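You operate a simulated robot arm through the tools that you are given. There is no shell and no other tool. Be economical: measure what you need, move in short steps, check, and stop when the job is done.

You are at the controls of a simulated robot arm. One attempt, no reset.

## Task
Open the drawer marked gauges, put the round gauge marked seventy five on the middle shelf of green rack away in the inside of drawer marked gauges, then shut the gauges. Fetch the can marked lot petal and stand it on the purple card marked check. Stack the can labelled "plain" from the top of small steel table on top of the can labelled "peach". Take the purple collar marked berry and put it on the blue square cover. The order is free. Set down upright: round gauge marked seventy five, can marked lot petal.

It is judged by the outcome, as a careful person would: the job done as asked, and still so three seconds after it is handed in. It fails if anything else is knocked over, pushed out of place, dropped, spilled or broken. Lids that push on must go on centred and level and be pressed home; caps that screw on are set level and turned clockwise until they are tight.

## Robot
A 7-joint arm with a two-finger parallel gripper on a trunk, on a base that drives. Base frame: it is fixed to the floor where the robot stands at the start and does not move with it; the origin is under the middle of the robot, x ahead of it, y to its left, z up. Readings come in mm, degrees, newtons and seconds.
With the tool pointing down near the work surface it reaches from about 340 to 760 mm from the robot's upright axis, wherever it stands. Its first joint turns from -115.0 to 115.0 degrees. Places, roughly: blue square cover (15x15x1 cm) [1500, 1900, 700]; can marked lime sample, can marked lot bulb, can m [1250, 2000, 750]; can marked lot petal [-500, -2000, 1000]; card marked check [-1000, -3250, 750]; drawer marked gauges [600, -100, 700]; inside of drawer marked gauges [700, -100, 600]; purple collar marked berry [750, 2250, 1000]; round gauge marked seventy five [0, -1500, 1000]. Payload 3.91 kg.
Tool frame: the origin (TCP) lies between the finger pads and is the grasp point; the fingertips stand 30 mm ahead of it; z points along the fingers, y is the line along which they close. Largest opening 110 mm; finger width 20, thickness 10; the body of the gripper, 48 by 112 mm, starts 55 mm behind the TCP.
Orientation is that of the tool frame in the base frame, as a unit quaternion [x, y, z, w]. With the fingers straight down and closing along the base's y, the tool's x points along the base's -x, its y along +y and its z along -z.

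## Interface
- The arm moves only by the tool play_rows. Its argument "plan" is a list of rows, each an object of numbers (a shift or turn left out is 0, a gripper value left out holds the last): "x", "y", "z": the shift along the base's x, y, z in units of 25 mm (1.0 is 25 mm); "wx", "wy", "wz": the turn, a rotation vector about the base's x, y, z in units of 6 degrees (1.0 is 6 degrees). In form: [{"x": .., "y": .., "z": .., "wx": .., "wy": .., "wz": ..}, ...]. A call has 1 to 8 rows; each row shifts and turns the commanded pose from where the row before left it. "claw" is the opening in per cent of the stroke, from 0 (shut) to 100 (fully open), set as the call begins (left out, the last holds). A call with a number of a shift or a turn outside -1 to 1 is refused whole. Rows are played at 5 a second. More than 50 mm and 8.6 degrees between two rows, or a gripper value outside its range, and nothing of the call is played. A pose out of reach is approached as far as the arm can. The call stops where the force on the tool passes 40 N (or 10 N more than at its start, if that is more) or the arm is blocked; 0.2 s more then pass. The fingers move at their own pace (about 108 mm/s each) and stop on an object; they squeeze with about 39 N. The grip force told is the motor's: it shows also when the fingers shut on nothing. Time passes only in rows, and 0.2 s behind the last, so rows that do not move let the fingers close. The reply holds the time, the measured pose of the TCP, the force on the tool along the base axes, the opening and the grip force, in the units named above and with some noise, with the torque about the TCP (base axes, N m) and any sound that the robot's microphone picked up.
- Cameras (640 x 400 px; columns grow to the right, rows downward): "scene" is now at [-0.6, 141.2, 1419.9]; the picture's right is [-0.24, -0.97, 0.00], its down [-0.86, 0.21, -0.46] and it looks along [0.45, -0.11, -0.89] (base axes); focal length 270 px, centre (320, 200). "wrist" rides on the gripper at [72, 17, -103] in the tool frame; the picture's right is [-0.23, 0.97, 0.00], its down [-0.76, -0.18, -0.62] and it looks along [-0.61, -0.14, 0.78] (tool axes); focal length 222 px, centre (320, 200). There is no depth. A picture from a camera that has moved, and an enlarged one, comes with that camera's place and axes in the base frame and with its lens. The place of the scene camera against the robot may be out by one fixed shift of up to 12 mm in any direction.
- grab_frame(camera): a new picture of that camera. The clock stands still meanwhile.
- move_column(by): slides the trunk up (or, below 0, down) by that many mm; the arm and the scene camera ride with it, the base frame stays. It gives what a move gives, with no picture.
- drive_base(legs): drives the robot by 1 to 6 legs, each [ahead, turn to the left] in mm and degrees, along the robot's own axes; the way and the turn of a leg run together, so that a leg with both is an arc; at most 1500 mm and 180 degrees a leg. The arm and the cameras ride along, it lands a little off, and it stops where it bumps. It gives what a move gives.
- pan_tilt(pan, tilt): turns the head with the scene camera to pan (to the left, within 155 degrees either way) and tilt (down, from -29 to 69), counted from straight ahead of the robot. It gives what a move gives.
- enlarge(camera, box): a new picture of the part [left, top, right, bottom] of that camera's present view, enlarged. The clock stands still meanwhile.
- close_job(): hands the job in; it is judged then, once.

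Go step by step. Nothing tells you exact positions but the pictures and the camera data: compare them with the known pose of the tool, close in by small moves and look again before you grip or let go. The budget is 165 turns and 120 pictures, counting those below and the enlarged ones. Unless the task says otherwise, let go and move clear before handing in, and close with one line.

The tools are called as a command line: name --argument value ..., lists and objects as JSON in quotes. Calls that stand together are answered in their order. play_rows: Moves the arm, as the interface text tells. Its arguments: {"type":"object","properties":{"plan":{"type":"array"},"claw":{"type":"number"}},"required":["plan"]} The other tools are called the same way: move_column (by) slides the trunk up or down; drive_base (legs) drives the base; pan_tilt (pan, tilt) turns the head that bears the scene camera; grab_frame (camera) takes a picture; enlarge (camera, box) takes an enlarged picture of a part of a camera's view; close_job () hands the job in.

At the start:

```text
time: 0.0
position: [421.7, 179.7, 915.6]
orientation: [0.0, 1.0, 0.0, 0.0]
force: [-0.6, 0.2, -0.6]
moment: [0.02, -0.02, -0.02]
grip_width: 110.0
gripper_force: 0.0
trunk travel left (down, up): [-550.0, 440.0]
robot x, y, heading: [-3.0, -0.1, -0.1]
head pan, tilt: [-14.0, 62.3]
```

scene: 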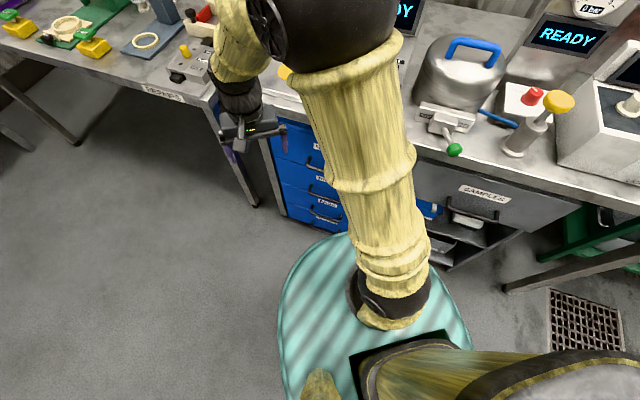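
wrist: 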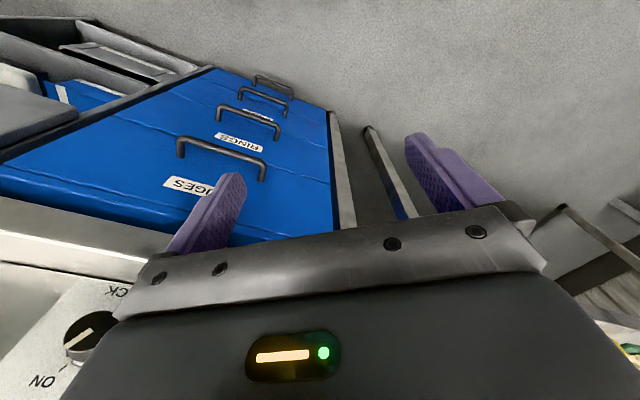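

I see the bench ahead with a blue drawer chest; the other places lie left and right of the robot. I'll look around with the head first.

pan_tilt --pan 0 --tilt 40

grab_frame --camera "scene"

pan_tilt --pan -90 --tilt 20

grab_frame --camera "scene"

pan_tilt --pan 65 --tilt 20

grab_frame --camera "scene"

```text
time: 0.9
position: [422.0, 180.7, 917.3]
orientation: [0.0, 1.0, 0.0, -0.001]
force: [-0.9, 0.1, 0.5]
moment: [-0.02, -0.04, -0.05]
grip_width: 109.9
gripper_force: 0.0
trunk travel left (down, up): [-550.0, 440.0]
robot x, y, heading: [0.1, 2.5, -0.3]
head pan, tilt: [0.0, 40.0]
```

```text
117 pictures are left
camera scene: at [22.3, 156.6, 1449.2], right [0.0, -1.0, 0.0], down [-0.64, 0.0, -0.77], along [0.77, 0.0, -0.64], focal length 270 px, centre (320, 200)
```

scene: 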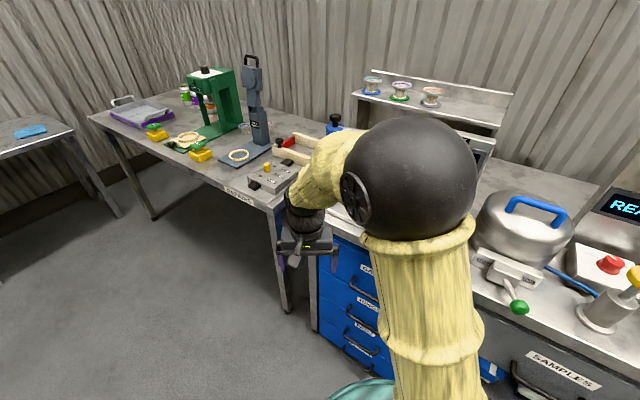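

```text
time: 2.5
position: [421.6, 182.3, 916.5]
orientation: [0.0, 1.0, 0.0, 0.0]
force: [0.2, -0.4, -0.6]
moment: [0.01, 0.03, -0.02]
grip_width: 110.3
gripper_force: 0.1
trunk travel left (down, up): [-550.0, 440.0]
robot x, y, heading: [-1.0, -3.4, -0.2]
head pan, tilt: [-90.0, 20.0]
```

```text
116 pictures are left
camera scene: at [-62.6, 63.5, 1480.7], right [-1.0, 0.0, 0.0], down [0.0, 0.34, -0.94], along [0.0, -0.94, -0.34], focal length 270 px, centre (320, 200)
```

scene: 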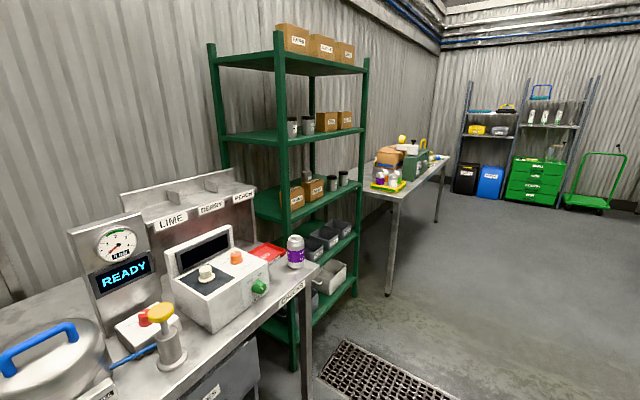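

```text
time: 4.9
position: [422.2, 180.4, 915.2]
orientation: [0.001, 1.0, -0.001, 0.001]
force: [-0.5, 0.8, -0.4]
moment: [0.01, 0.0, -0.01]
grip_width: 110.3
gripper_force: 0.0
trunk travel left (down, up): [-550.0, 440.0]
robot x, y, heading: [-0.1, -2.3, 0.1]
head pan, tilt: [65.0, 20.0]
```

```text
115 pictures are left
camera scene: at [-23.3, 241.0, 1480.6], right [0.91, -0.42, 0.0], down [-0.14, -0.31, -0.94], along [0.4, 0.85, -0.34], focal length 270 px, centre (320, 200)
```

scene: 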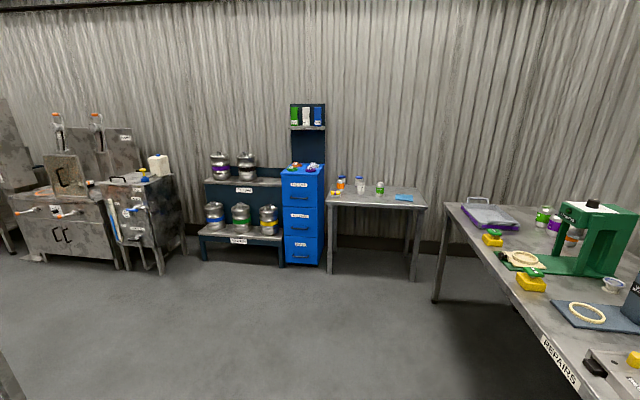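

I have an overview: green rack to the right, small table beyond with green drawers, steel table with cans to the left. I'll enlarge key regions to read labels.

enlarge --camera "scene" --box '[270, 90, 430, 210]'

pan_tilt --pan -100 --tilt 20

enlarge --camera "scene" --box '[160, 80, 320, 300]'

enlarge --camera "scene" --box '[280, 110, 440, 230]'

```text
3.33 times, centred on (350, 150) of scene
camera zoom: at [-23.3, 241.0, 1480.6], right [0.91, -0.42, 0.0], down [-0.14, -0.31, -0.94], along [0.4, 0.85, -0.34], focal length 902 px, centre (220, 367)
```

zoom: 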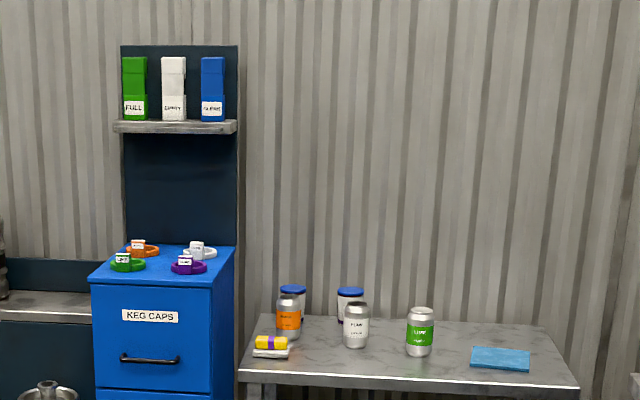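

```text
time: 7.4
position: [422.1, 180.8, 915.5]
orientation: [-0.001, 1.0, -0.001, 0.001]
force: [0.1, -0.5, 0.2]
moment: [0.01, -0.01, -0.04]
grip_width: 110.2
gripper_force: 0.0
trunk travel left (down, up): [-550.0, 440.0]
robot x, y, heading: [1.2, -1.9, -0.1]
head pan, tilt: [-100.0, 20.0]
```

```text
1.82 times, centred on (240, 190) of scene
camera zoom: at [-78.8, 64.9, 1480.7], right [-0.98, 0.17, 0.0], down [0.06, 0.34, -0.94], along [-0.16, -0.93, -0.34], focal length 492 px, centre (466, 218)
```

zoom: 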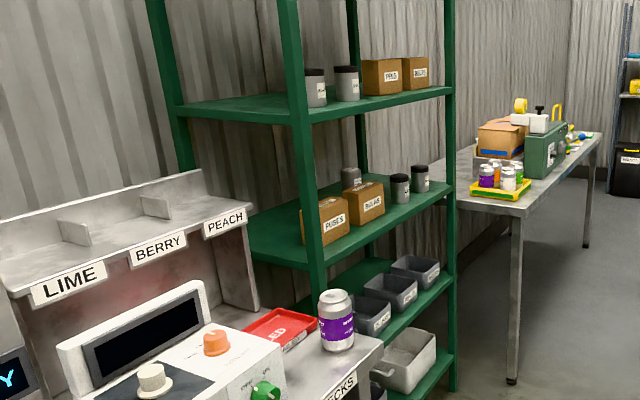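

```text
3.33 times, centred on (360, 170) of scene
camera zoom: at [-78.8, 64.9, 1480.7], right [-0.98, 0.17, 0.0], down [0.06, 0.34, -0.94], along [-0.16, -0.93, -0.34], focal length 902 px, centre (187, 300)
```

zoom: 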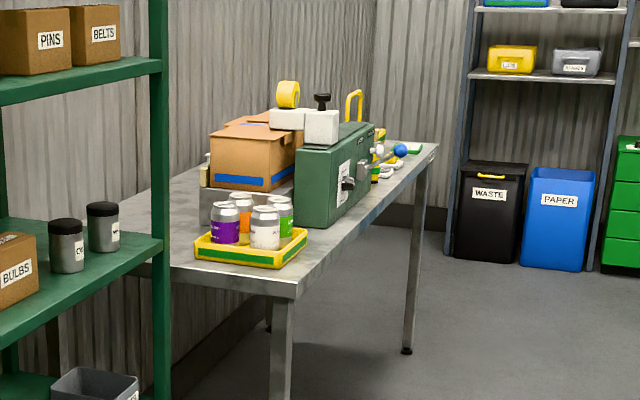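

The gauges drawer is the top blue one; its front faces roughly (-0.8, 0.6). I'll reposition the base so the handle is ahead with room to pull, then look.

drive_base --legs '[[-217, 0], [0, 90], [222, 0], [0, -125]]'

pan_tilt --pan 5 --tilt 45

grab_frame --camera "scene"

grab_frame --camera "wrist"

```text
time: 23.9
position: [233.1, 137.4, 917.0]
orientation: [0.289, 0.957, 0.0, -0.001]
force: [-0.2, 0.8, -0.1]
moment: [-0.01, 0.01, -0.01]
grip_width: 110.2
gripper_force: 0.1
trunk travel left (down, up): [-550.0, 440.0]
robot x, y, heading: [-220.1, 224.0, -33.5]
head pan, tilt: [-100.0, 20.0]
```

```text
time: 25.7
position: [233.3, 138.0, 917.0]
orientation: [0.289, 0.957, 0.0, 0.0]
force: [-0.4, -0.2, 0.7]
moment: [-0.02, 0.02, 0.0]
grip_width: 110.2
gripper_force: 0.2
trunk travel left (down, up): [-550.0, 440.0]
robot x, y, heading: [-221.0, 220.6, -33.7]
head pan, tilt: [5.0, 45.0]
```

```text
111 pictures are left
camera scene: at [-114.1, 345.4, 1442.0], right [-0.48, -0.88, 0.0], down [-0.62, 0.34, -0.71], along [0.62, -0.34, -0.71], focal length 270 px, centre (320, 200)
```

scene: 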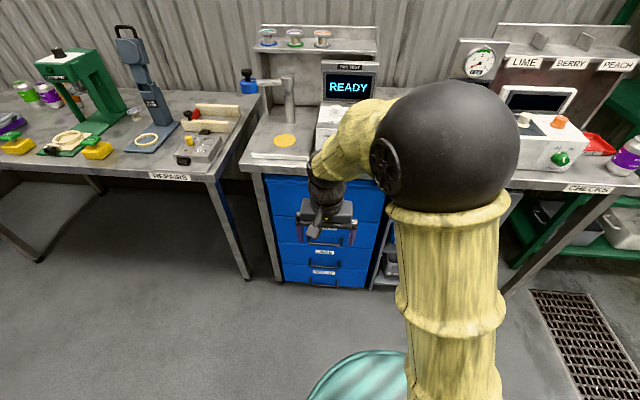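

```text
110 pictures are left
camera wrist: at [181.9, 190.8, 1020.8], right [0.73, 0.69, 0.0], down [0.54, -0.57, 0.62], along [0.43, -0.45, -0.78], focal length 222 px, centre (320, 200)
```

wrist: 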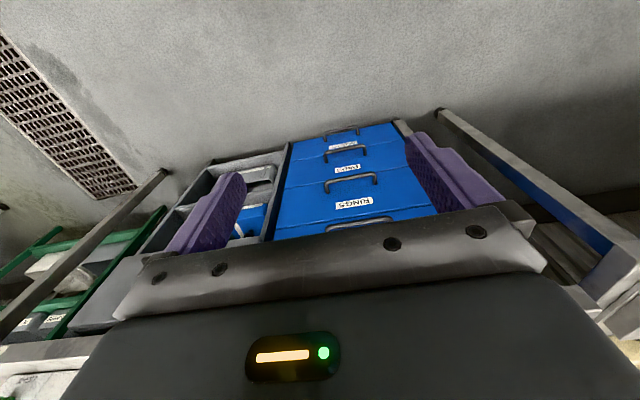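

The gauges handle is at about (486,-3,674). I'll roll the gripper 90° so it closes across the bar, lower the trunk, and then pitch toward the drawer.

play_rows --plan '[{"wz": 1}, {"wz": 1}, {"wz": 1}, {"wz": 1}, {"wz": 1}, {"wz": 1}, {"wz": 1}, {"wz": 1}]'

play_rows --plan '[{"wz": 1}, {"wz": 1}, {"wz": 1}, {"wz": 1}, {"wz": 1}, {"wz": 1}, {"wz": 1}]'

move_column --by -200

play_rows --plan '[{"wx": -0.556, "wy": -0.83}, {"wx": -0.556, "wy": -0.83}, {"wx": -0.556, "wy": -0.83}, {"wx": -0.556, "wy": -0.83}, {"wx": -0.556, "wy": -0.83}, {"wx": -0.556, "wy": -0.83}, {"wx": -0.556, "wy": -0.83}]'

grab_frame --camera "wrist"

grab_frame --camera "scene"

```text
time: 27.5
position: [234.7, 137.0, 916.0]
orientation: [-0.126, 0.992, 0.0, 0.0]
force: [0.3, 0.6, 0.2]
moment: [-0.01, -0.01, 0.0]
grip_width: 110.2
gripper_force: 0.0
trunk travel left (down, up): [-550.0, 440.0]
robot x, y, heading: [-216.3, 220.8, -33.7]
head pan, tilt: [5.0, 45.0]
```

```text
time: 29.1
position: [233.7, 138.1, 916.9]
orientation: [-0.473, 0.881, -0.001, 0.0]
force: [1.5, 0.4, 0.6]
moment: [-0.02, -0.01, 0.04]
grip_width: 109.9
gripper_force: 0.0
trunk travel left (down, up): [-550.0, 440.0]
robot x, y, heading: [-217.9, 217.9, -33.4]
head pan, tilt: [5.0, 45.0]
```

```text
time: 31.2
position: [234.4, 137.3, 716.4]
orientation: [-0.472, 0.881, 0.0, 0.001]
force: [0.0, 0.3, -1.0]
moment: [0.0, 0.02, -0.02]
grip_width: 110.0
gripper_force: 0.1
trunk travel left (down, up): [-350.0, 640.0]
robot x, y, heading: [-215.3, 219.4, -33.8]
head pan, tilt: [5.0, 45.0]
```

```text
time: 32.8
position: [233.5, 137.7, 717.6]
orientation: [-0.442, 0.822, -0.317, 0.168]
force: [-0.6, -0.2, 0.5]
moment: [-0.01, -0.01, 0.03]
grip_width: 110.0
gripper_force: 0.1
trunk travel left (down, up): [-350.0, 640.0]
robot x, y, heading: [-218.2, 221.0, -33.7]
head pan, tilt: [5.0, 45.0]
```

```text
109 pictures are left
camera wrist: at [124.6, 122.0, 783.6], right [-0.48, 0.59, -0.65], down [0.19, 0.79, 0.58], along [0.86, 0.16, -0.49], focal length 222 px, centre (320, 200)
```

wrist: 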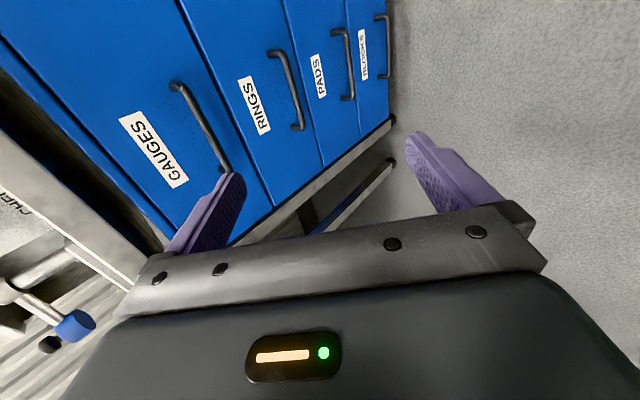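

```text
108 pictures are left
camera scene: at [-114.2, 345.5, 1242.0], right [-0.48, -0.88, 0.0], down [-0.62, 0.34, -0.71], along [0.62, -0.34, -0.71], focal length 270 px, centre (320, 200)
```

scene: 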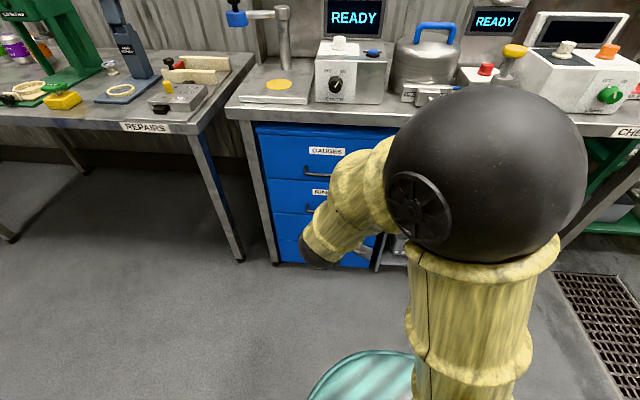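

The gauges handle reads clearly at about (485,-8,674). I'll finish pitching while closing in to a pre-grasp about 110 mm off.

play_rows --plan '[{"x": 0.9, "y": -0.5, "z": -0.12, "wx": -0.54, "wy": -0.84}, {"x": 0.9, "y": -0.5, "z": -0.12, "wx": -0.54, "wy": -0.84}, {"x": 0.9, "y": -0.5, "z": -0.12, "wx": -0.54, "wy": -0.84}, {"x": 0.9, "y": -0.5, "z": -0.12, "wx": -0.54, "wy": -0.84}, {"x": 0.9, "y": -0.5, "z": -0.12, "wx": -0.54, "wy": -0.84}, {"x": 0.9, "y": -0.5, "z": -0.12, "wx": -0.54, "wy": -0.84}, {"x": 0.9, "y": -0.5, "z": -0.12, "wx": -0.54, "wy": -0.84}]'

grab_frame --camera "wrist"

```text
time: 34.4
position: [391.2, 51.1, 694.6]
orientation: [-0.349, 0.656, -0.588, 0.319]
force: [-1.0, -0.2, -0.4]
moment: [0.0, -0.01, 0.04]
grip_width: 110.1
gripper_force: 0.1
trunk travel left (down, up): [-350.0, 640.0]
robot x, y, heading: [-216.8, 220.0, -33.5]
head pan, tilt: [5.0, 45.0]
```

```text
107 pictures are left
camera wrist: at [263.5, 47.9, 690.0], right [0.04, 0.25, -0.97], down [-0.08, 0.97, 0.25], along [1.0, 0.07, 0.06], focal length 222 px, centre (320, 200)
```

wrist: 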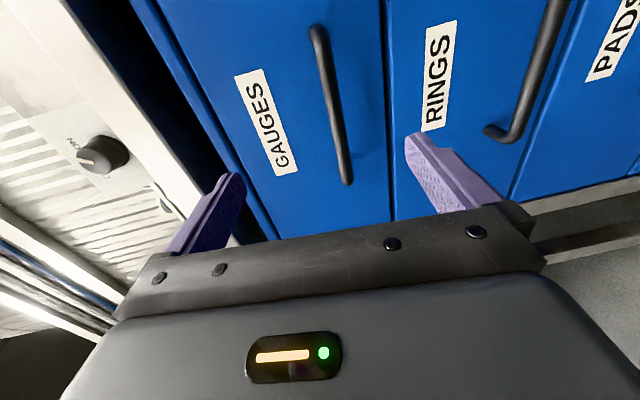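

The handle sits between the fingers' span at about (485,-9,669). I'll advance and grip the bar.

play_rows --plan '[{"x": 0.67, "y": -0.43, "z": -0.2}, {"x": 0.67, "y": -0.43, "z": -0.2}, {"x": 0.67, "y": -0.43, "z": -0.2}, {"x": 0.67, "y": -0.43, "z": -0.2}, {"x": 0.67, "y": -0.43, "z": -0.2}]'

grab_frame --camera "wrist"

```text
time: 35.6
position: [476.7, -5.1, 669.9]
orientation: [-0.35, 0.656, -0.588, 0.319]
force: [-0.1, 0.5, 0.8]
moment: [0.01, 0.03, 0.01]
grip_width: 109.7
gripper_force: 0.1
trunk travel left (down, up): [-350.0, 640.0]
robot x, y, heading: [-216.4, 221.2, -33.7]
head pan, tilt: [5.0, 45.0]
```

```text
106 pictures are left
camera wrist: at [348.0, -8.1, 665.2], right [0.04, 0.25, -0.97], down [-0.08, 0.97, 0.25], along [1.0, 0.07, 0.06], focal length 222 px, centre (320, 200)
```

wrist: 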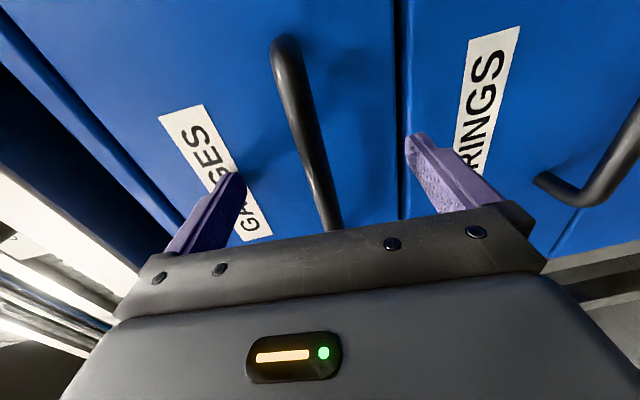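

The bar is between the fingers with no contact. Closing on it.

play_rows --plan '[{}, {}, {}, {}]' --claw 0

```text
time: 36.6
position: [475.7, -4.0, 668.9]
orientation: [-0.351, 0.658, -0.586, 0.318]
force: [-2.3, -0.2, -7.4]
moment: [-0.36, 0.21, 0.29]
grip_width: 13.4
gripper_force: 44.8
trunk travel left (down, up): [-350.0, 640.0]
robot x, y, heading: [-220.1, 219.1, -33.5]
head pan, tilt: [5.0, 45.0]
```

Gripped (13 mm bar). I'll pull along the drawer's normal in small steps.

play_rows --plan '[{"x": -0.85, "y": 0.52}, {"x": -0.85, "y": 0.52}, {"x": -0.85, "y": 0.52}, {"x": -0.85, "y": 0.52}]'

grab_frame --camera "wrist"

```text
time: 37.6
position: [391.4, 51.9, 668.6]
orientation: [-0.353, 0.655, -0.586, 0.322]
force: [12.0, 20.5, -10.1]
moment: [-0.27, 0.28, -0.34]
grip_width: 13.8
gripper_force: 44.8
trunk travel left (down, up): [-350.0, 640.0]
robot x, y, heading: [-214.6, 220.7, -33.4]
head pan, tilt: [5.0, 45.0]
```

```text
105 pictures are left
camera wrist: at [263.5, 47.8, 663.9], right [0.04, 0.25, -0.97], down [-0.09, 0.96, 0.25], along [1.0, 0.08, 0.06], focal length 222 px, centre (320, 200)
```

wrist: 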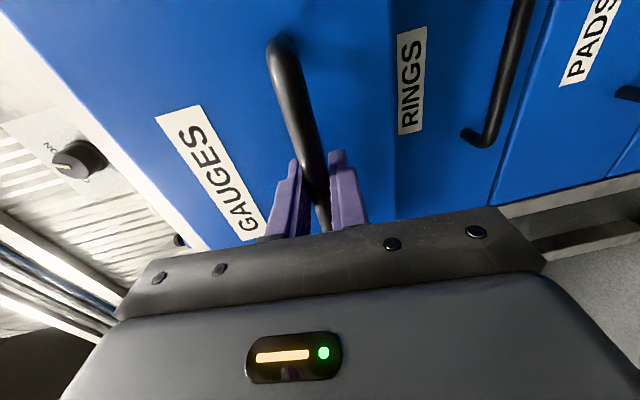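

The drawer slides well; the true normal is about (-0.833, 0.553). Continue pulling.

play_rows --plan '[{"x": -0.83, "y": 0.58}, {"x": -0.83, "y": 0.56}, {"x": -0.83, "y": 0.555}, {"x": -0.83, "y": 0.555}, {"x": -0.83, "y": 0.555}, {"x": -0.83, "y": 0.555}, {"x": -0.83, "y": 0.555}]'

grab_frame --camera "scene"

```text
time: 39.4
position: [261.4, 139.8, 668.3]
orientation: [-0.341, 0.655, -0.6, 0.309]
force: [-6.8, -10.1, 14.2]
moment: [-0.2, 0.07, -0.42]
grip_width: 13.6
gripper_force: 44.6
out of reach, approached as far as the arm can: row 6, 7
trunk travel left (down, up): [-350.0, 640.0]
robot x, y, heading: [-217.3, 221.2, -33.9]
head pan, tilt: [5.0, 45.0]
stopped in row 7: the force on the tool passed its limit at 43 N (the readings are from after the stop); the commanded pose is now the measured one
```

```text
104 pictures are left
camera scene: at [-115.1, 344.4, 1242.4], right [-0.48, -0.88, 0.0], down [-0.62, 0.34, -0.71], along [0.62, -0.34, -0.71], focal length 270 px, centre (320, 200)
```

scene: 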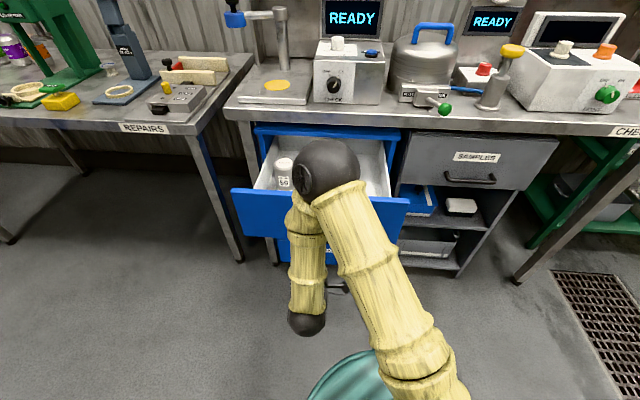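

The drawer is open about 250 mm (a "50" gauge is inside). I'll release and back the base straight off.

play_rows --plan '[{}, {}, {}]' --claw 100

drive_base --legs '[[-200, 0]]'

grab_frame --camera "scene"

```text
time: 40.2
position: [262.2, 141.2, 666.9]
orientation: [-0.343, 0.656, -0.596, 0.311]
force: [0.5, -0.5, -0.2]
moment: [0.04, -0.01, 0.0]
grip_width: 109.9
gripper_force: 0.0
trunk travel left (down, up): [-350.0, 640.0]
robot x, y, heading: [-220.5, 220.7, -33.5]
head pan, tilt: [5.0, 45.0]
```

```text
time: 42.0
position: [93.9, 253.9, 666.9]
orientation: [-0.344, 0.656, -0.596, 0.31]
force: [0.2, 0.7, 0.8]
moment: [0.03, 0.01, 0.01]
grip_width: 110.2
gripper_force: 0.2
trunk travel left (down, up): [-350.0, 640.0]
robot x, y, heading: [-381.7, 330.8, -33.6]
head pan, tilt: [5.0, 45.0]
```

```text
103 pictures are left
camera scene: at [-280.3, 456.6, 1242.0], right [-0.48, -0.88, 0.0], down [-0.62, 0.34, -0.71], along [0.62, -0.34, -0.71], focal length 270 px, centre (320, 200)
```

scene: 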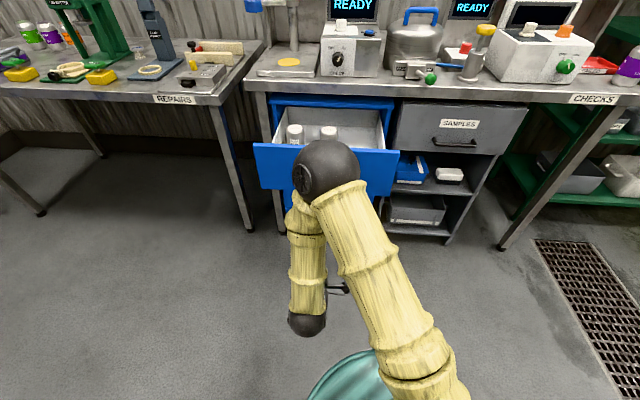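

The drawer is open and two gauges stand inside. I'll undo the pitch and roll to tool-down, then drive along toward the green rack.

enlarge --camera "scene" --box '[240, 80, 420, 200]'

play_rows --plan '[{"wx": 0.54, "wy": 0.84, "z": 0.5}, {"wx": 0.54, "wy": 0.84, "z": 0.5}, {"wx": 0.54, "wy": 0.84, "z": 0.5}, {"wx": 0.54, "wy": 0.84, "z": 0.5}, {"wx": 0.54, "wy": 0.84, "z": 0.5}, {"wx": 0.54, "wy": 0.84, "z": 0.5}, {"wx": 0.54, "wy": 0.84, "z": 0.5}, {"wx": 0.54, "wy": 0.84, "z": 0.5}]'

play_rows --plan '[{"wx": 0.54, "wy": 0.84}, {"wx": 0.54, "wy": 0.84}, {"wx": 0.54, "wy": 0.84}, {"wx": 0.54, "wy": 0.84}, {"wx": 0.54, "wy": 0.84}, {"wx": 0.54, "wy": 0.84}, {"wz": -1}, {"wz": -1}]'

play_rows --plan '[{"wz": -1}, {"wz": -1}, {"wz": -1}, {"wz": -1}, {"wz": -1}, {"wz": -1}, {"wz": -1}]'

play_rows --plan '[{"wz": -1}, {"wz": -1}, {"wz": -1}, {"wz": -1}, {"wz": -1}, {"wz": -1}]'

drive_base --legs '[[0, -90], [1310, 0], [0, 90]]'

move_column --by 200

pan_tilt --pan 0 --tilt 25

grab_frame --camera "scene"

```text
3.33 times, centred on (330, 140) of scene
camera zoom: at [-280.3, 456.6, 1242.0], right [-0.48, -0.88, 0.0], down [-0.62, 0.34, -0.71], along [0.62, -0.34, -0.71], focal length 902 px, centre (287, 400)
```

zoom: 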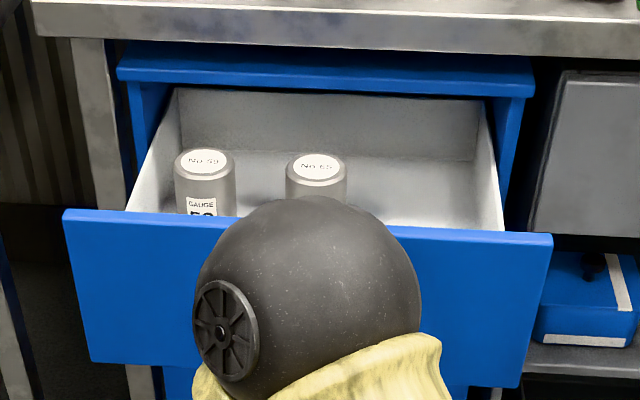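

```text
time: 43.8
position: [100.4, 255.8, 766.5]
orientation: [-0.449, 0.836, -0.282, 0.137]
force: [0.3, -0.1, 0.2]
moment: [0.01, 0.01, -0.02]
grip_width: 110.1
gripper_force: 0.0
out of reach, approached as far as the arm can: row 1
trunk travel left (down, up): [-350.0, 640.0]
robot x, y, heading: [-384.3, 332.6, -33.4]
head pan, tilt: [5.0, 45.0]
```

```text
time: 45.6
position: [98.9, 256.2, 765.9]
orientation: [-0.383, 0.923, -0.012, -0.014]
force: [-0.4, -0.3, 0.7]
moment: [-0.02, 0.0, 0.02]
grip_width: 110.1
gripper_force: 0.0
trunk travel left (down, up): [-350.0, 640.0]
robot x, y, heading: [-385.1, 329.1, -34.0]
head pan, tilt: [5.0, 45.0]
```

```text
time: 47.2
position: [100.4, 255.5, 767.2]
orientation: [-0.026, 0.999, -0.006, -0.018]
force: [-0.1, 0.1, -0.5]
moment: [-0.01, 0.0, 0.0]
grip_width: 110.1
gripper_force: 0.0
trunk travel left (down, up): [-350.0, 640.0]
robot x, y, heading: [-382.3, 333.6, -33.8]
head pan, tilt: [5.0, 45.0]
```

```text
time: 48.6
position: [99.3, 255.6, 766.8]
orientation: [0.282, 0.959, -0.001, -0.018]
force: [0.4, 0.3, -0.3]
moment: [0.01, 0.01, -0.02]
grip_width: 109.8
gripper_force: 0.1
trunk travel left (down, up): [-350.0, 640.0]
robot x, y, heading: [-381.6, 331.9, -33.7]
head pan, tilt: [5.0, 45.0]
```

```text
time: 67.3
position: [-625.5, -842.0, 766.1]
orientation: [0.292, 0.956, 0.0, -0.018]
force: [-0.1, 0.5, 0.0]
moment: [0.03, -0.01, -0.03]
grip_width: 110.1
gripper_force: 0.0
trunk travel left (down, up): [-350.0, 640.0]
robot x, y, heading: [-1109.4, -757.0, -34.9]
head pan, tilt: [5.0, 45.0]
```

```text
time: 69.5
position: [-625.0, -841.3, 966.1]
orientation: [0.292, 0.956, 0.0, -0.017]
force: [0.3, 0.6, 0.4]
moment: [0.0, 0.04, 0.0]
grip_width: 110.2
gripper_force: 0.1
trunk travel left (down, up): [-550.0, 440.0]
robot x, y, heading: [-1105.3, -752.9, -34.7]
head pan, tilt: [5.0, 45.0]
```

```text
time: 70.3
position: [-626.7, -841.1, 965.8]
orientation: [0.292, 0.956, 0.001, -0.018]
force: [0.1, -0.9, 0.1]
moment: [-0.04, -0.01, 0.0]
grip_width: 110.0
gripper_force: 0.0
trunk travel left (down, up): [-550.0, 440.0]
robot x, y, heading: [-1110.2, -756.1, -34.9]
head pan, tilt: [0.0, 25.0]
```

```text
101 pictures are left
camera scene: at [-997.3, -645.7, 1472.5], right [-0.57, -0.82, 0.0], down [-0.35, 0.24, -0.91], along [0.74, -0.52, -0.42], focal length 270 px, centre (320, 200)
```

scene: 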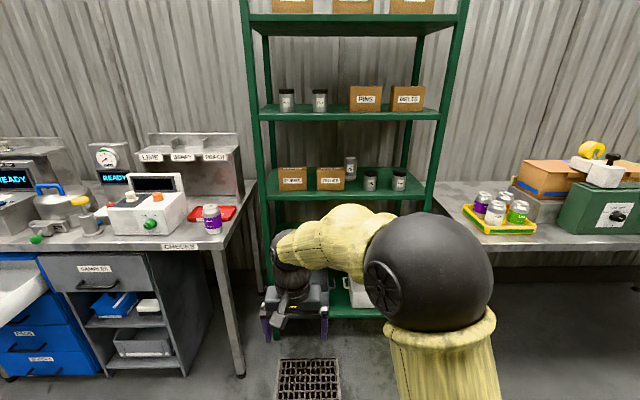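

enlarge --camera "scene" --box '[250, 80, 450, 205]'

enlarge --camera "scene" --box '[450, 130, 640, 250]'

```text
3.20 times, centred on (350, 142) of scene
camera zoom: at [-997.3, -645.7, 1472.5], right [-0.57, -0.82, 0.0], down [-0.35, 0.24, -0.91], along [0.74, -0.52, -0.42], focal length 866 px, centre (224, 384)
```

zoom: 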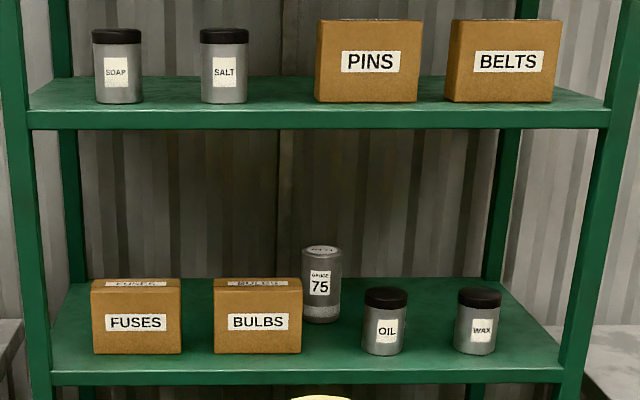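

```text
3.33 times, centred on (545, 190) of scene
camera zoom: at [-997.3, -645.7, 1472.5], right [-0.57, -0.82, 0.0], down [-0.35, 0.24, -0.91], along [0.74, -0.52, -0.42], focal length 902 px, centre (-430, 233)
```

zoom: 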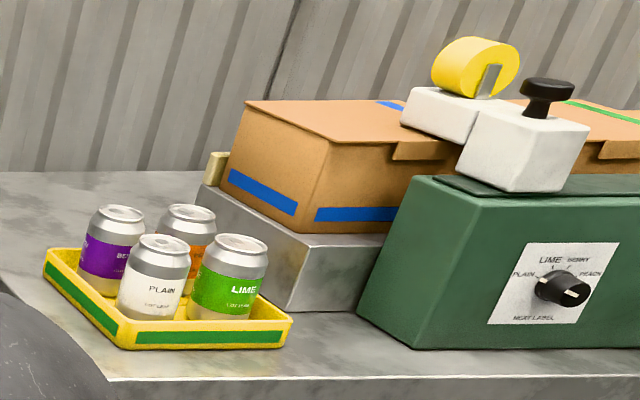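

The "75" gauge stands toward the back between BULBS and OIL on the middle shelf (roughly (-38,-1503), shelf top about 985). I'll pitch the tool to ~35° below horizontal, raise it, and drive closer.

play_rows --plan '[{"x": -0.3, "y": 0.2, "z": 0.82, "wx": -0.55, "wy": -0.835}, {"x": -0.3, "y": 0.2, "z": 0.82, "wx": -0.55, "wy": -0.835}, {"x": -0.3, "y": 0.2, "z": 0.82, "wx": -0.55, "wy": -0.835}, {"x": -0.3, "y": 0.2, "z": 0.82, "wx": -0.55, "wy": -0.835}, {"x": -0.3, "y": 0.2, "z": 0.82, "wx": -0.55, "wy": -0.835}, {"x": -0.3, "y": 0.2, "z": 0.82, "wx": -0.55, "wy": -0.835}, {"x": -0.3, "y": 0.2, "z": 0.82, "wx": -0.55, "wy": -0.835}, {"x": -0.3, "y": 0.2, "z": 0.82, "wx": -0.55, "wy": -0.835}]'

play_rows --plan '[{"z": 0.82, "wx": -0.55, "wy": -0.835}]'

drive_base --legs '[[500, 0]]'

grab_frame --camera "wrist"

grab_frame --camera "scene"

```text
time: 72.1
position: [-687.8, -801.9, 1129.0]
orientation: [0.271, 0.879, -0.115, 0.374]
force: [-0.6, -0.1, -0.5]
moment: [-0.01, 0.03, 0.01]
grip_width: 110.2
gripper_force: 0.0
trunk travel left (down, up): [-550.0, 440.0]
robot x, y, heading: [-1108.4, -755.8, -34.8]
head pan, tilt: [0.0, 25.0]
```

```text
time: 72.5
position: [-686.8, -801.8, 1151.1]
orientation: [0.266, 0.859, -0.128, 0.419]
force: [-0.3, -0.2, -0.7]
moment: [-0.05, 0.03, 0.01]
grip_width: 109.8
gripper_force: 0.0
trunk travel left (down, up): [-550.0, 440.0]
robot x, y, heading: [-1108.5, -754.7, -34.8]
head pan, tilt: [0.0, 25.0]
```

```text
time: 75.9
position: [-277.7, -1093.4, 1151.4]
orientation: [0.269, 0.858, -0.13, 0.419]
force: [0.3, 0.4, -0.7]
moment: [0.06, -0.03, 0.02]
grip_width: 109.8
gripper_force: 0.2
trunk travel left (down, up): [-550.0, 440.0]
robot x, y, heading: [-703.0, -1043.3, -35.5]
head pan, tilt: [0.0, 25.0]
```

```text
98 pictures are left
camera wrist: at [-372.5, -1009.3, 1158.4], right [0.67, 0.72, 0.18], down [-0.12, -0.14, 0.98], along [0.73, -0.68, 0.0], focal length 222 px, centre (320, 200)
```

wrist: 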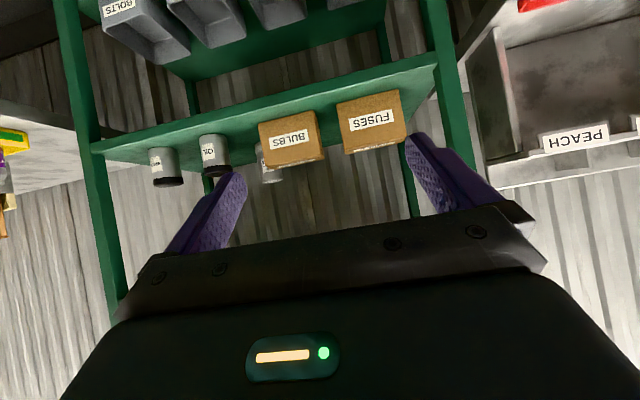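

```text
97 pictures are left
camera scene: at [-586.7, -935.4, 1472.5], right [-0.58, -0.81, 0.0], down [-0.34, 0.25, -0.91], along [0.74, -0.53, -0.42], focal length 270 px, centre (320, 200)
```

scene: 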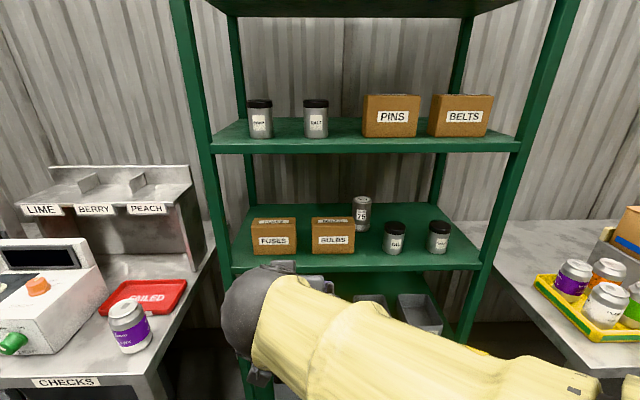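

Good view of the shelf. I'll enlarge to measure the gauge and its neighbours.

enlarge --camera "scene" --box '[300, 170, 460, 280]'

enlarge --camera "wrist" --box '[140, 80, 340, 200]'

```text
3.64 times, centred on (380, 225) of scene
camera zoom: at [-586.7, -935.4, 1472.5], right [-0.58, -0.81, 0.0], down [-0.34, 0.25, -0.91], along [0.74, -0.53, -0.42], focal length 984 px, centre (102, 109)
```

zoom: 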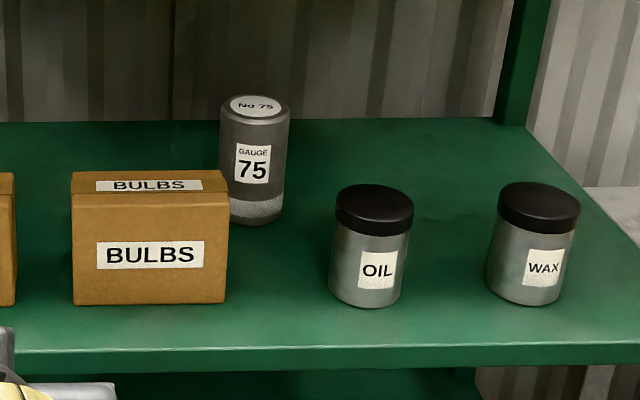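

```text
3.20 times, centred on (240, 140) of wrist
camera zoom: at [-372.5, -1009.3, 1158.4], right [0.67, 0.72, 0.18], down [-0.12, -0.14, 0.98], along [0.73, -0.68, 0.0], focal length 711 px, centre (576, 392)
```

zoom: 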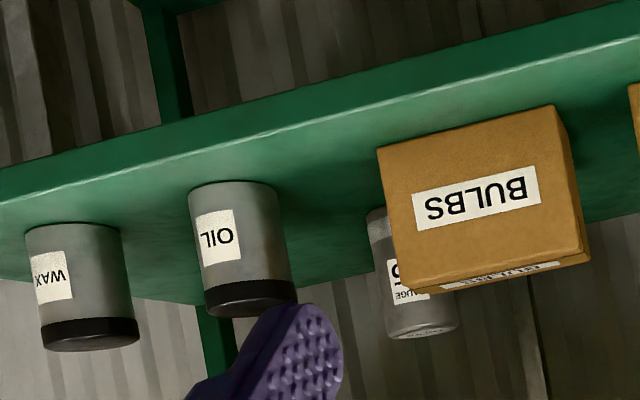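

Gauge: axis near (17,-1545), base z≈974, top ≈1084, Ø≈64 mm; BULBS/OIL tops at ≈1085/1057 stand ~60 mm in front. I'll come in over them at ~34° down tilt. First drive a bit closer.

drive_base --legs '[[165, 0]]'

play_rows --plan '[{"wx": -0.38, "wy": -0.55}]'

enlarge --camera "scene" --box '[300, 170, 460, 280]'

grab_frame --camera "scene"

grab_frame --camera "wrist"

```text
time: 77.5
position: [-142.8, -1192.2, 1149.8]
orientation: [0.271, 0.857, -0.13, 0.418]
force: [-0.3, -0.7, 1.2]
moment: [0.03, 0.0, -0.02]
grip_width: 109.8
gripper_force: 0.2
trunk travel left (down, up): [-550.0, 440.0]
robot x, y, heading: [-564.7, -1136.4, -35.5]
head pan, tilt: [0.0, 25.0]
```

```text
time: 77.9
position: [-142.1, -1191.5, 1151.8]
orientation: [0.266, 0.842, -0.141, 0.449]
force: [0.3, 0.0, 0.1]
moment: [0.01, -0.02, -0.01]
grip_width: 109.9
gripper_force: 0.1
trunk travel left (down, up): [-550.0, 440.0]
robot x, y, heading: [-565.2, -1138.9, -35.4]
head pan, tilt: [0.0, 25.0]
```

```text
3.64 times, centred on (380, 225) of scene
camera zoom: at [-451.9, -1031.5, 1472.6], right [-0.58, -0.81, 0.0], down [-0.34, 0.25, -0.91], along [0.74, -0.53, -0.42], focal length 984 px, centre (102, 109)
```

zoom: 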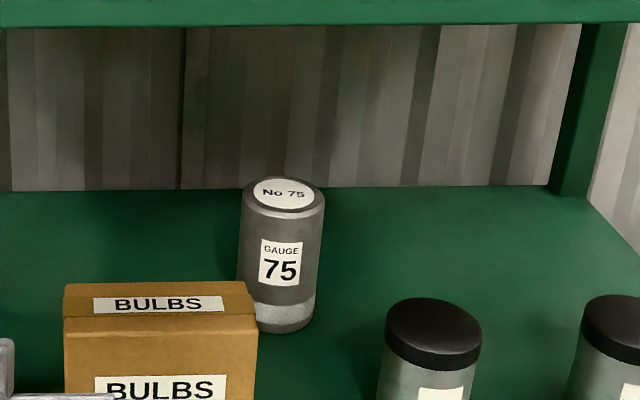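

```text
93 pictures are left
camera scene: at [-451.9, -1031.5, 1472.6], right [-0.58, -0.81, 0.0], down [-0.34, 0.25, -0.91], along [0.74, -0.53, -0.42], focal length 270 px, centre (320, 200)
```

scene: 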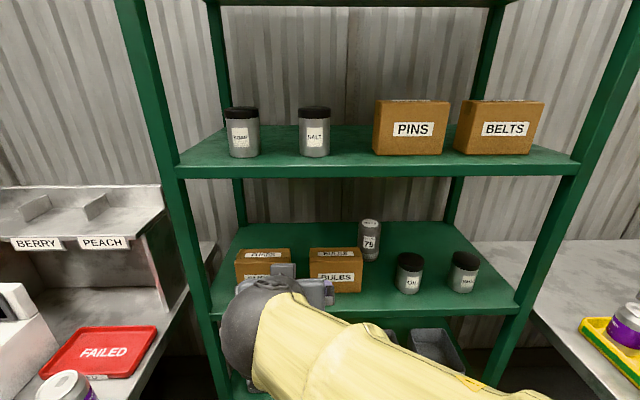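

```text
92 pictures are left
camera wrist: at [-237.8, -1105.7, 1149.7], right [0.66, 0.73, 0.19], down [-0.18, -0.1, 0.98], along [0.73, -0.68, 0.07], focal length 222 px, centre (320, 200)
```

wrist: 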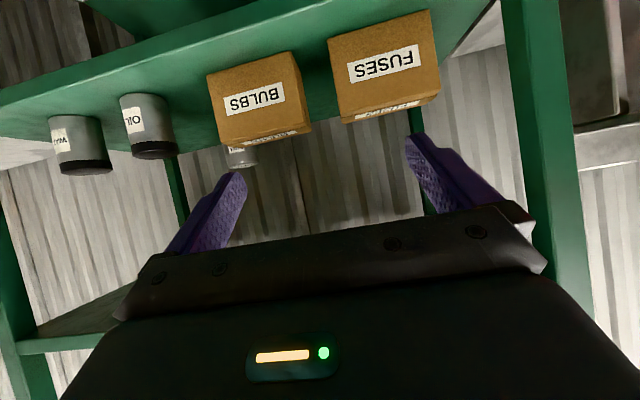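

I'll slide right to a point 200 mm up-axis from the gauge, clear above the boxes.

play_rows --plan '[{"x": -0.1, "y": -0.945, "z": 0.07}, {"x": -0.1, "y": -0.945, "z": 0.07}, {"x": 0.0, "y": -0.945, "z": 0.07}, {"x": 0.0, "y": -0.945, "z": 0.07}, {"x": 0.1, "y": -0.945, "z": 0.07}, {"x": 0.1, "y": -0.945, "z": 0.07}]'

play_rows --plan '[{"x": 0.2, "y": -0.945, "z": 0.05}, {"x": 0.2, "y": -0.945, "z": 0.05}, {"x": 0.2, "y": -0.945, "z": 0.05}, {"x": 0.2, "y": -0.945, "z": 0.05}, {"x": 0.2, "y": -0.945, "z": 0.05}]'

grab_frame --camera "wrist"

grab_frame --camera "scene"

```text
time: 79.3
position: [-141.9, -1335.0, 1162.0]
orientation: [0.265, 0.842, -0.14, 0.448]
force: [0.4, -0.4, -0.3]
moment: [0.01, 0.0, 0.02]
grip_width: 110.2
gripper_force: 0.0
trunk travel left (down, up): [-550.0, 440.0]
robot x, y, heading: [-562.6, -1141.3, -35.8]
head pan, tilt: [0.0, 25.0]
```

```text
time: 80.5
position: [-117.6, -1450.4, 1166.5]
orientation: [0.264, 0.842, -0.139, 0.448]
force: [0.8, 0.5, 0.3]
moment: [0.03, 0.0, 0.01]
grip_width: 109.9
gripper_force: 0.1
trunk travel left (down, up): [-550.0, 440.0]
robot x, y, heading: [-560.4, -1141.1, -35.5]
head pan, tilt: [0.0, 25.0]
```

```text
91 pictures are left
camera wrist: at [-213.1, -1365.8, 1165.1], right [0.66, 0.73, 0.19], down [-0.18, -0.1, 0.98], along [0.73, -0.68, 0.06], focal length 222 px, centre (320, 200)
```

wrist: 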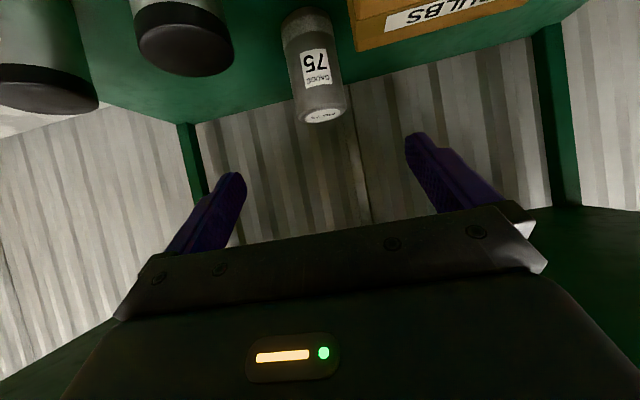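

```text
90 pictures are left
camera scene: at [-451.6, -1031.8, 1472.5], right [-0.58, -0.81, 0.0], down [-0.34, 0.25, -0.91], along [0.74, -0.53, -0.42], focal length 270 px, centre (320, 200)
```

scene: 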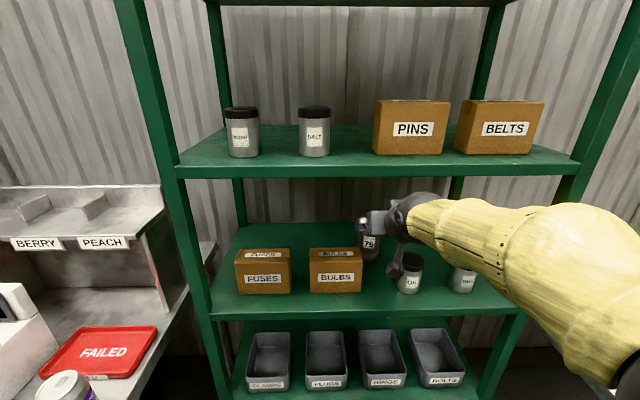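

Lateral alignment is right; two wrist views agree on (18,-1547), top ≈1079. Descend along the tool axis, most of the way first.

play_rows --plan '[{"x": 0.678, "y": -0.483, "z": -0.573}, {"x": 0.678, "y": -0.483, "z": -0.573}, {"x": 0.678, "y": -0.483, "z": -0.573}, {"x": 0.678, "y": -0.483, "z": -0.573}, {"x": 0.678, "y": -0.483, "z": -0.573}]'

grab_frame --camera "wrist"

enlarge --camera "scene" --box '[300, 180, 460, 300]'

```text
time: 81.7
position: [-33.1, -1512.2, 1096.4]
orientation: [0.266, 0.842, -0.14, 0.448]
force: [0.3, 0.1, 1.1]
moment: [0.0, -0.04, -0.01]
grip_width: 109.8
gripper_force: 0.0
trunk travel left (down, up): [-550.0, 440.0]
robot x, y, heading: [-565.2, -1144.1, -35.4]
head pan, tilt: [0.0, 25.0]
```

```text
89 pictures are left
camera wrist: at [-128.1, -1426.8, 1094.8], right [0.66, 0.73, 0.19], down [-0.18, -0.1, 0.98], along [0.73, -0.68, 0.06], focal length 222 px, centre (320, 200)
```

wrist: 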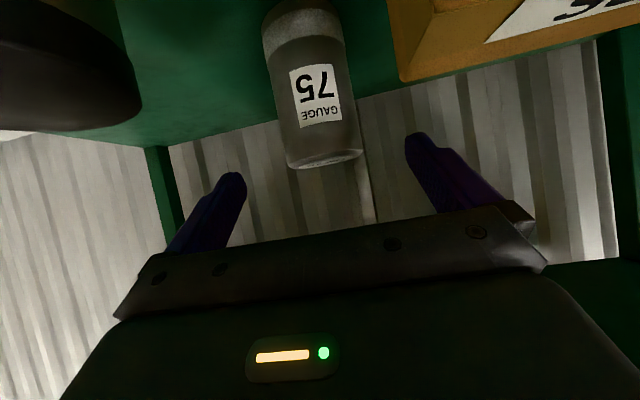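

```text
3.33 times, centred on (380, 240) of scene
camera zoom: at [-451.5, -1032.0, 1472.5], right [-0.58, -0.81, 0.0], down [-0.34, 0.25, -0.91], along [0.74, -0.53, -0.42], focal length 902 px, centre (120, 67)
```

zoom: 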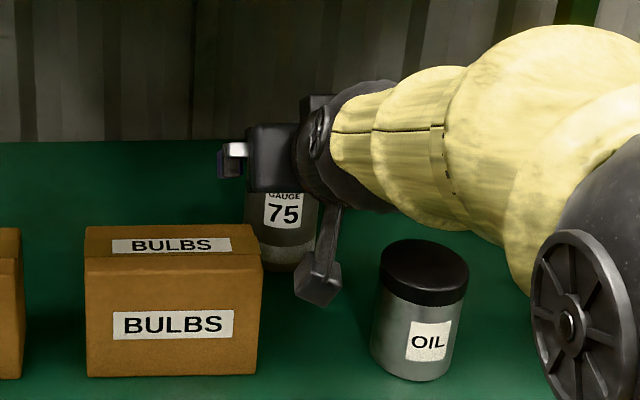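

The gauge is centred between the fingers; the camera bracket hangs in the BULBS–OIL gap with some clearance. Final advance, nudging 4 mm right.

play_rows --plan '[{"x": 0.653, "y": -0.507, "z": -0.588}, {"x": 0.653, "y": -0.507, "z": -0.588}, {"x": 0.653, "y": -0.507, "z": -0.588}]'

grab_frame --camera "wrist"

enlarge --camera "scene" --box '[300, 180, 460, 300]'

```text
time: 82.5
position: [17.9, -1550.7, 1051.0]
orientation: [0.265, 0.842, -0.139, 0.448]
force: [-1.1, 0.0, -0.4]
moment: [-0.03, -0.01, -0.04]
grip_width: 110.1
gripper_force: 0.0
trunk travel left (down, up): [-550.0, 440.0]
robot x, y, heading: [-562.2, -1140.4, -35.3]
head pan, tilt: [0.0, 25.0]
```

```text
87 pictures are left
camera wrist: at [-77.9, -1464.8, 1049.8], right [0.66, 0.73, 0.19], down [-0.18, -0.1, 0.98], along [0.73, -0.68, 0.07], focal length 222 px, centre (320, 200)
```

wrist: 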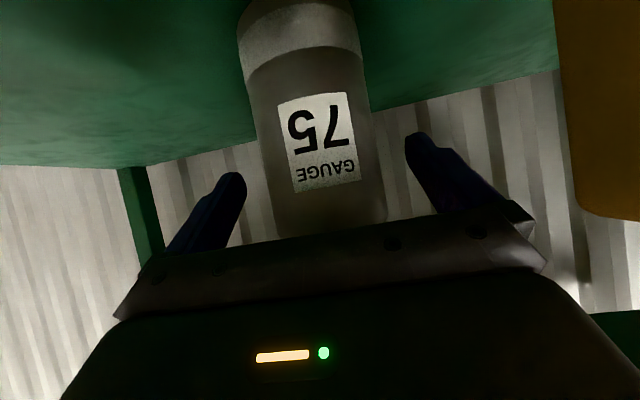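

```text
3.33 times, centred on (380, 240) of scene
camera zoom: at [-451.5, -1031.8, 1472.5], right [-0.58, -0.81, 0.0], down [-0.34, 0.25, -0.91], along [0.74, -0.53, -0.42], focal length 902 px, centre (120, 67)
```

zoom: 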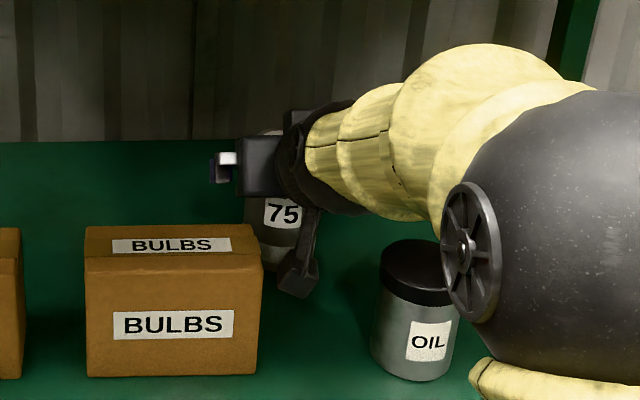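

The gauge is between the fingers. Close.

play_rows --plan '[{}, {}, {}, {}]' --claw 0

play_rows --plan '[{"z": 0.5}, {"z": 0.5}]'

grab_frame --camera "wrist"

```text
time: 83.5
position: [15.4, -1550.4, 1051.4]
orientation: [0.266, 0.842, -0.14, 0.448]
force: [1.7, 0.0, 0.6]
moment: [-0.11, -0.09, 0.0]
grip_width: 64.7
gripper_force: 38.7
trunk travel left (down, up): [-550.0, 440.0]
robot x, y, heading: [-563.3, -1138.9, -35.2]
head pan, tilt: [0.0, 25.0]
```

```text
time: 84.1
position: [15.8, -1550.2, 1077.0]
orientation: [0.265, 0.843, -0.139, 0.448]
force: [0.7, -0.6, -2.6]
moment: [0.02, 0.02, -0.02]
grip_width: 64.8
gripper_force: 39.0
trunk travel left (down, up): [-550.0, 440.0]
robot x, y, heading: [-562.1, -1136.0, -35.6]
head pan, tilt: [0.0, 25.0]
```

```text
85 pictures are left
camera wrist: at [-78.2, -1464.6, 1076.0], right [0.66, 0.73, 0.19], down [-0.18, -0.1, 0.98], along [0.73, -0.68, 0.06], focal length 222 px, centre (320, 200)
```

wrist: 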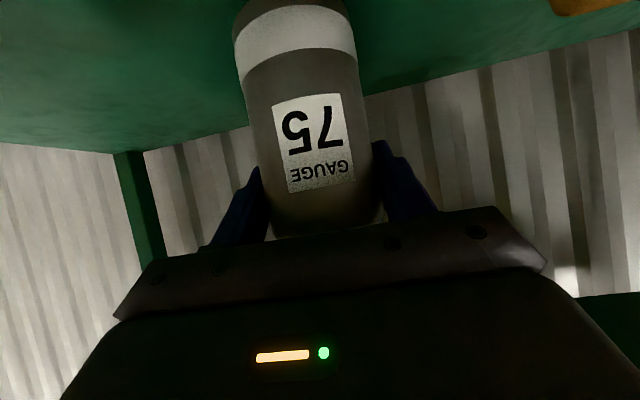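

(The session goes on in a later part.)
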